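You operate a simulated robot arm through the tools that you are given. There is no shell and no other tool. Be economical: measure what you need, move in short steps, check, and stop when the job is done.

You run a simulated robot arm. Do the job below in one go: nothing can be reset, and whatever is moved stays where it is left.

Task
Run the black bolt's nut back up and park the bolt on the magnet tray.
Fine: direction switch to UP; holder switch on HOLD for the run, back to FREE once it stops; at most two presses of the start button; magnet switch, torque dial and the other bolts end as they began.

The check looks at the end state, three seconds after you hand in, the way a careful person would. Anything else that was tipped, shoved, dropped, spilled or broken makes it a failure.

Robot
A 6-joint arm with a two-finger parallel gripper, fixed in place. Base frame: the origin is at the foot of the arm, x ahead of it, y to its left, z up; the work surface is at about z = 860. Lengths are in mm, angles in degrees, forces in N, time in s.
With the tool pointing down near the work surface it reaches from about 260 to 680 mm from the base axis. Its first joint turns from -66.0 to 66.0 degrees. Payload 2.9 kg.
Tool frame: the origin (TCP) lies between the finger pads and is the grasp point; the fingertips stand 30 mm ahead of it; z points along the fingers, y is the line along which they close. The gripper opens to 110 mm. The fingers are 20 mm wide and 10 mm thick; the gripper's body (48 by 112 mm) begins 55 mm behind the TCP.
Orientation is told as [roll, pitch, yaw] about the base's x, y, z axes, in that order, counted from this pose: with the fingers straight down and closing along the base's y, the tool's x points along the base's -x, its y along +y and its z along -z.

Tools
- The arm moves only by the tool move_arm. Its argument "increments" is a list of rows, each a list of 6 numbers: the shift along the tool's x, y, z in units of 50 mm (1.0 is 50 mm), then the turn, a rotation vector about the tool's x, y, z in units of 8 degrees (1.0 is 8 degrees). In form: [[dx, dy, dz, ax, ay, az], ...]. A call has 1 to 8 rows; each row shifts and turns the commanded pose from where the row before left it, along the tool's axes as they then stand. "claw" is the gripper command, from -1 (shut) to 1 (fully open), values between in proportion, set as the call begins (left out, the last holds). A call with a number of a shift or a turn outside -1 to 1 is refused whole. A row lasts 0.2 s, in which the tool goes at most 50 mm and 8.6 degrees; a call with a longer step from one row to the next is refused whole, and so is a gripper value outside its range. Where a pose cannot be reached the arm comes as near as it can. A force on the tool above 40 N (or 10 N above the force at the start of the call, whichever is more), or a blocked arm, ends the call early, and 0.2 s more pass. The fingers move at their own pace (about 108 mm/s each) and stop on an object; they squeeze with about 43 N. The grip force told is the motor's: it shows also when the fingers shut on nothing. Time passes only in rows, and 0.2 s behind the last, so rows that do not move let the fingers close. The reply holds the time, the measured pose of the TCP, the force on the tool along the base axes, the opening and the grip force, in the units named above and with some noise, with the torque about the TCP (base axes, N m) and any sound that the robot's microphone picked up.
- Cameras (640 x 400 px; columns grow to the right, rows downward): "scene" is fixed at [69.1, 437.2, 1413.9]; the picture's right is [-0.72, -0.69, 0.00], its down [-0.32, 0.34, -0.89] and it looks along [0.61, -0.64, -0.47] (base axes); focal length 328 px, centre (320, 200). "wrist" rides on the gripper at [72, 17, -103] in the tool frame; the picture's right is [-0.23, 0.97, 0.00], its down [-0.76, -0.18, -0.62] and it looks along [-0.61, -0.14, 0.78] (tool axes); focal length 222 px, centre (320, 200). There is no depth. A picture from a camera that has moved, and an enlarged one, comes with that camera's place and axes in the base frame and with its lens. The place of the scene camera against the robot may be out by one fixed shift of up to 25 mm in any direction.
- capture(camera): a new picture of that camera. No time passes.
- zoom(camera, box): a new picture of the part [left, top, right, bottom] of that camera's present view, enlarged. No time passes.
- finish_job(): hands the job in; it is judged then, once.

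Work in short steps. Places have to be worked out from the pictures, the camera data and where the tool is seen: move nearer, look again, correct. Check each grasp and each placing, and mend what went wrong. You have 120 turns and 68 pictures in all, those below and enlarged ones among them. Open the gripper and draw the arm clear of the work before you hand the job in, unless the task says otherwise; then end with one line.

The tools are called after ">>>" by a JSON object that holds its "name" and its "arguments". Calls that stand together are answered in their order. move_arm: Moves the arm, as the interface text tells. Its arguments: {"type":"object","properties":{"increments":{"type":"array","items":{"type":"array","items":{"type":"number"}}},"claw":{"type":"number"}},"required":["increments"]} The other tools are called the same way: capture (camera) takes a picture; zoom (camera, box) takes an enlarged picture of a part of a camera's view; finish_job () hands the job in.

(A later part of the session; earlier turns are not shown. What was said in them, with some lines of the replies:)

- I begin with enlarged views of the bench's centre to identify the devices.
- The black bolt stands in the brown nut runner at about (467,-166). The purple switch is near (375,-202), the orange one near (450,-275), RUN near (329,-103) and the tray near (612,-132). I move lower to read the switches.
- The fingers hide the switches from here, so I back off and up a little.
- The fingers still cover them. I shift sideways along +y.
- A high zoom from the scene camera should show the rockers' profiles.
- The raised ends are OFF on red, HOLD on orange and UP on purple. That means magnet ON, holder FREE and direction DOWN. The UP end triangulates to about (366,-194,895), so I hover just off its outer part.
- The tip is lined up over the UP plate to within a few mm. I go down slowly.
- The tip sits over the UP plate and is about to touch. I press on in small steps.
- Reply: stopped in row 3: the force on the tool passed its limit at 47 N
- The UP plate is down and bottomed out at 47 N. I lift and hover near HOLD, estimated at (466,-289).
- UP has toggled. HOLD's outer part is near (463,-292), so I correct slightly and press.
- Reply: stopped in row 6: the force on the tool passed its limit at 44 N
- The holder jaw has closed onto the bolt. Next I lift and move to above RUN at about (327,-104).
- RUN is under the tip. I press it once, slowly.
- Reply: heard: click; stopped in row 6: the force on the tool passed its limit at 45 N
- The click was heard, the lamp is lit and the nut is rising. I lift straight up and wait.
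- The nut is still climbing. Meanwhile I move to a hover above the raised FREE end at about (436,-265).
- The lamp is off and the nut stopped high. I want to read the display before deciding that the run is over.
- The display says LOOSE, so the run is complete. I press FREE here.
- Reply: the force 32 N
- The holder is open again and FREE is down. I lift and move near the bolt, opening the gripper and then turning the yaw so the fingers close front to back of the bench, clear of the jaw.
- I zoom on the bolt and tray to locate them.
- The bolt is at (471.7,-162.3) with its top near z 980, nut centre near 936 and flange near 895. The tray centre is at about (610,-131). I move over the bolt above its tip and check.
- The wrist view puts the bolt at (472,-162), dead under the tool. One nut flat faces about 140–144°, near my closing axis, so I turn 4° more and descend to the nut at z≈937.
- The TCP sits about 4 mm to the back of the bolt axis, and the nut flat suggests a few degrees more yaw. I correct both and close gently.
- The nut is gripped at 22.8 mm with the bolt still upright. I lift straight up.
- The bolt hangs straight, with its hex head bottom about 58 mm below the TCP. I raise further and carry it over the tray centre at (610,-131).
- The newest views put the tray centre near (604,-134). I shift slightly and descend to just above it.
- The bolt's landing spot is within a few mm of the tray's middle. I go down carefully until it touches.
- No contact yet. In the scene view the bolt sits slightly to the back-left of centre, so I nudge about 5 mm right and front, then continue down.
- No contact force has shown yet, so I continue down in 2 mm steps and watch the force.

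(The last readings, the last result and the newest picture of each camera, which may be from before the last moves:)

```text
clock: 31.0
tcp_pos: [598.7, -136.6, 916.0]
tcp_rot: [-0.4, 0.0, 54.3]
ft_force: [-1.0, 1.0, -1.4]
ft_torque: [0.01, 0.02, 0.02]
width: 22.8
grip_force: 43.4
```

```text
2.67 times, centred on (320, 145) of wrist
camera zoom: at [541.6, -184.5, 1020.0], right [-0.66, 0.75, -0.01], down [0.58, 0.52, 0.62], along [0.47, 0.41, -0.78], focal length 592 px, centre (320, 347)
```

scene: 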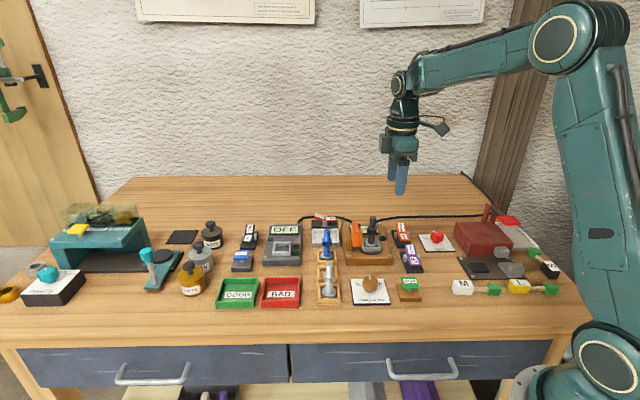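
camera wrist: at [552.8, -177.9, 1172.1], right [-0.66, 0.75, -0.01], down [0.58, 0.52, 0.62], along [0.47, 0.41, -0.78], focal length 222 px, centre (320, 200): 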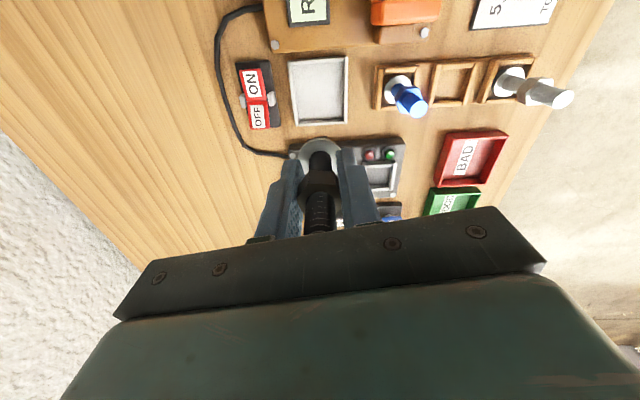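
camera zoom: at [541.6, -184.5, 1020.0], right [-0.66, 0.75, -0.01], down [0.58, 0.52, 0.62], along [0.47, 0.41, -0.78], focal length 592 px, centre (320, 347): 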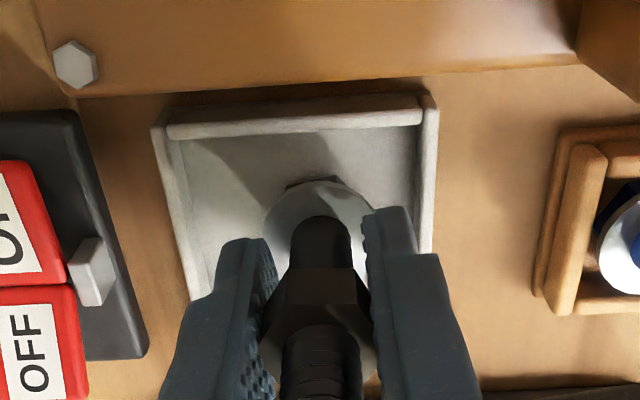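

It is still free. I keep going down.

>>> {"name": "move_arm", "arguments": {"increments": [[0, 0, 0.04, 0, 0, 0], [0, 0, 0.04, 0, 0, 0], [0, 0, 0.04, 0, 0, 0], [0, 0, 0, 0, 0, 0]]}}

>>> {"name": "zoom", "arguments": {"camera": "scene", "box": [295, 205, 355, 250]}}

```text
clock: 32.0
tcp_pos: [599.7, -136.9, 912.5]
tcp_rot: [-0.5, 0.0, 54.4]
ft_force: [-2.4, 4.7, 12.9]
ft_torque: [0.22, 0.25, 0.03]
width: 23.0
grip_force: 43.2
```

```text
8.89 times, centred on (325, 228) of scene
camera zoom: at [68.7, 437.3, 1413.9], right [-0.72, -0.69, 0.0], down [-0.32, 0.34, -0.89], along [0.61, -0.64, -0.47], focal length 2919 px, centre (276, -44)
```

zoom: 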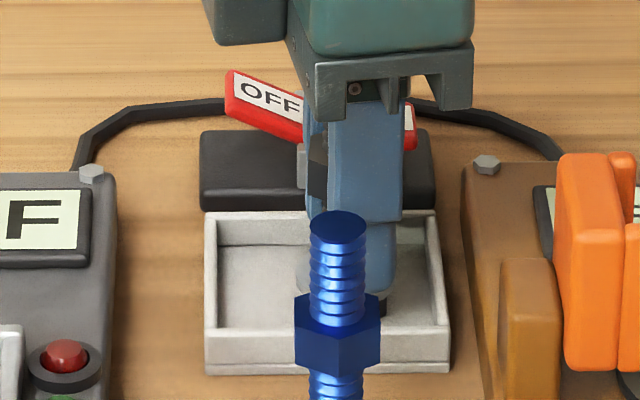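

Contact at about 15 N: the bolt stands on the tray floor inside the walls. I ease the preload and open the fingers partway.

>>> {"name": "move_arm", "arguments": {"increments": [[0, 0, -0.02, 0, 0, 0], [0, 0, 0, 0, 0, 0]]}}

>>> {"name": "move_arm", "arguments": {"increments": [[0, 0, 0, 0, 0, 0], [0, 0, 0, 0, 0, 0], [0, 0, 0, 0, 0, 0]], "claw": -0.1}}

>>> {"name": "zoom", "arguments": {"camera": "wrist", "box": [200, 70, 440, 220]}}

```text
clock: 32.6
tcp_pos: [599.9, -137.7, 913.1]
tcp_rot: [-0.6, -0.1, 54.5]
ft_force: [2.1, 3.9, 9.0]
ft_torque: [0.13, 0.0, -0.03]
width: 23.3
grip_force: 42.7
```

```text
clock: 33.4
tcp_pos: [599.2, -137.5, 911.3]
tcp_rot: [-0.4, 0.0, 54.5]
ft_force: [-0.5, 0.6, 0.3]
ft_torque: [0.03, 0.02, -0.02]
width: 49.4
grip_force: 0.0
```

```text
2.67 times, centred on (320, 145) of wrist
camera zoom: at [542.0, -185.7, 1015.4], right [-0.66, 0.75, -0.01], down [0.58, 0.52, 0.62], along [0.47, 0.41, -0.78], focal length 592 px, centre (320, 347)
```

zoom: 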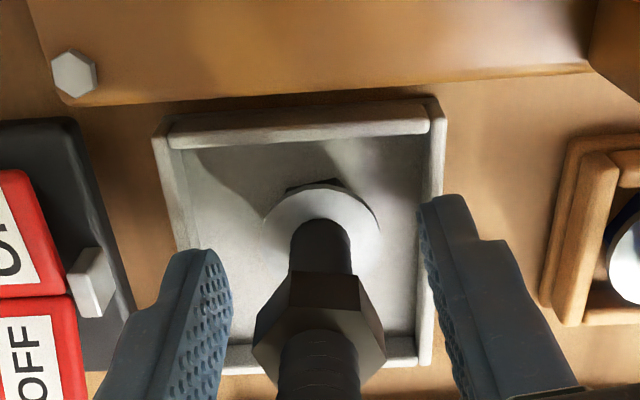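

The bolt stands upright in the tray with the fingers clear of it. I withdraw straight up, then back away.

>>> {"name": "move_arm", "arguments": {"increments": [[0, 0, -0.4, 0, 0, 0], [0, 0, -0.7, 0, 0, 0], [0, 0, -0.8, 0, 0, 0], [0, 0, -0.9, 0, 0, 0], [0, 0, -0.9, 0, 0, 0], [0.5, 0.5, -0.3, 0, 0, 0], [0.5, 0.5, -0.3, 0, 0, 0], [0.5, 0.5, 0, 0, 0, 0]]}}

>>> {"name": "move_arm", "arguments": {"increments": [[0.6, 0, -0.3, 0, 0, 0], [0.6, 0, -0.3, 0, 0, 0], [0.6, 0, -0.3, 0, 0, 0]]}}

>>> {"name": "capture", "arguments": {"camera": "scene"}}

>>> {"name": "zoom", "arguments": {"camera": "scene", "box": [290, 200, 430, 300]}}

```text
clock: 35.2
tcp_pos: [492.3, -152.6, 1126.1]
tcp_rot: [-0.4, 0.0, 54.4]
ft_force: [-0.1, 0.1, 0.6]
ft_torque: [0.04, 0.0, -0.03]
width: 49.8
grip_force: 0.1
```

```text
clock: 36.0
tcp_pos: [440.2, -226.8, 1172.8]
tcp_rot: [-0.3, 0.0, 54.5]
ft_force: [0.0, -0.5, 1.2]
ft_torque: [-0.01, -0.03, -0.04]
width: 49.4
grip_force: 0.1
```

```text
22 pictures are left
```

scene: 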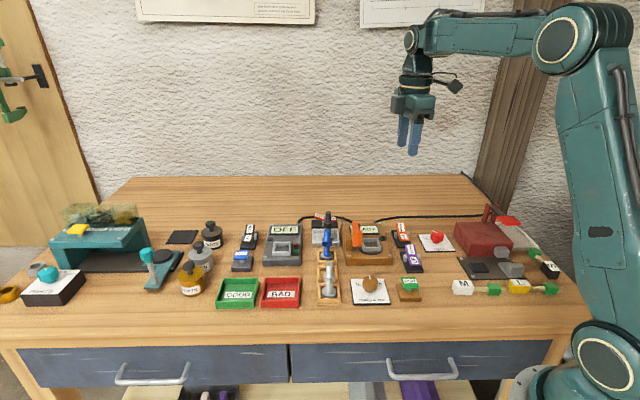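

```text
4.00 times, centred on (360, 250) of scene
camera zoom: at [69.0, 437.2, 1413.9], right [-0.72, -0.69, 0.0], down [-0.32, 0.34, -0.89], along [0.61, -0.64, -0.47], focal length 1313 px, centre (160, 0)
```

zoom: 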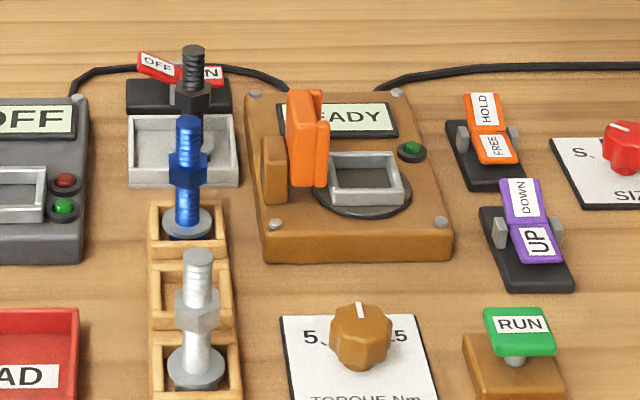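

All is in order: the bolt stands on the tray, direction is UP, holder is FREE, the magnet is unchanged at ON and the dial and other bolts are untouched. I open the gripper fully before handing in.

>>> {"name": "move_arm", "arguments": {"increments": [[0, 0, -0.3, 0, 0, 0], [0, 0, 0, 0, 0, 0], [0, 0, 0, 0, 0, 0]], "claw": 1}}

>>> {"name": "finish_job", "arguments": {}}

```text
clock: 36.8
tcp_pos: [441.9, -226.9, 1186.5]
tcp_rot: [-0.4, 0.1, 54.4]
ft_force: [0.0, -0.6, 0.0]
ft_torque: [0.0, 0.02, 0.01]
width: 110.4
grip_force: 0.2
```

```text
The job is handed in.
```

The black bolt's nut is run back up (the display read LOOSE after one press of RUN) and the bolt stands on the magnet tray, with direction on UP, holder back on FREE, and the magnet switch, torque dial and other bolts as they began.
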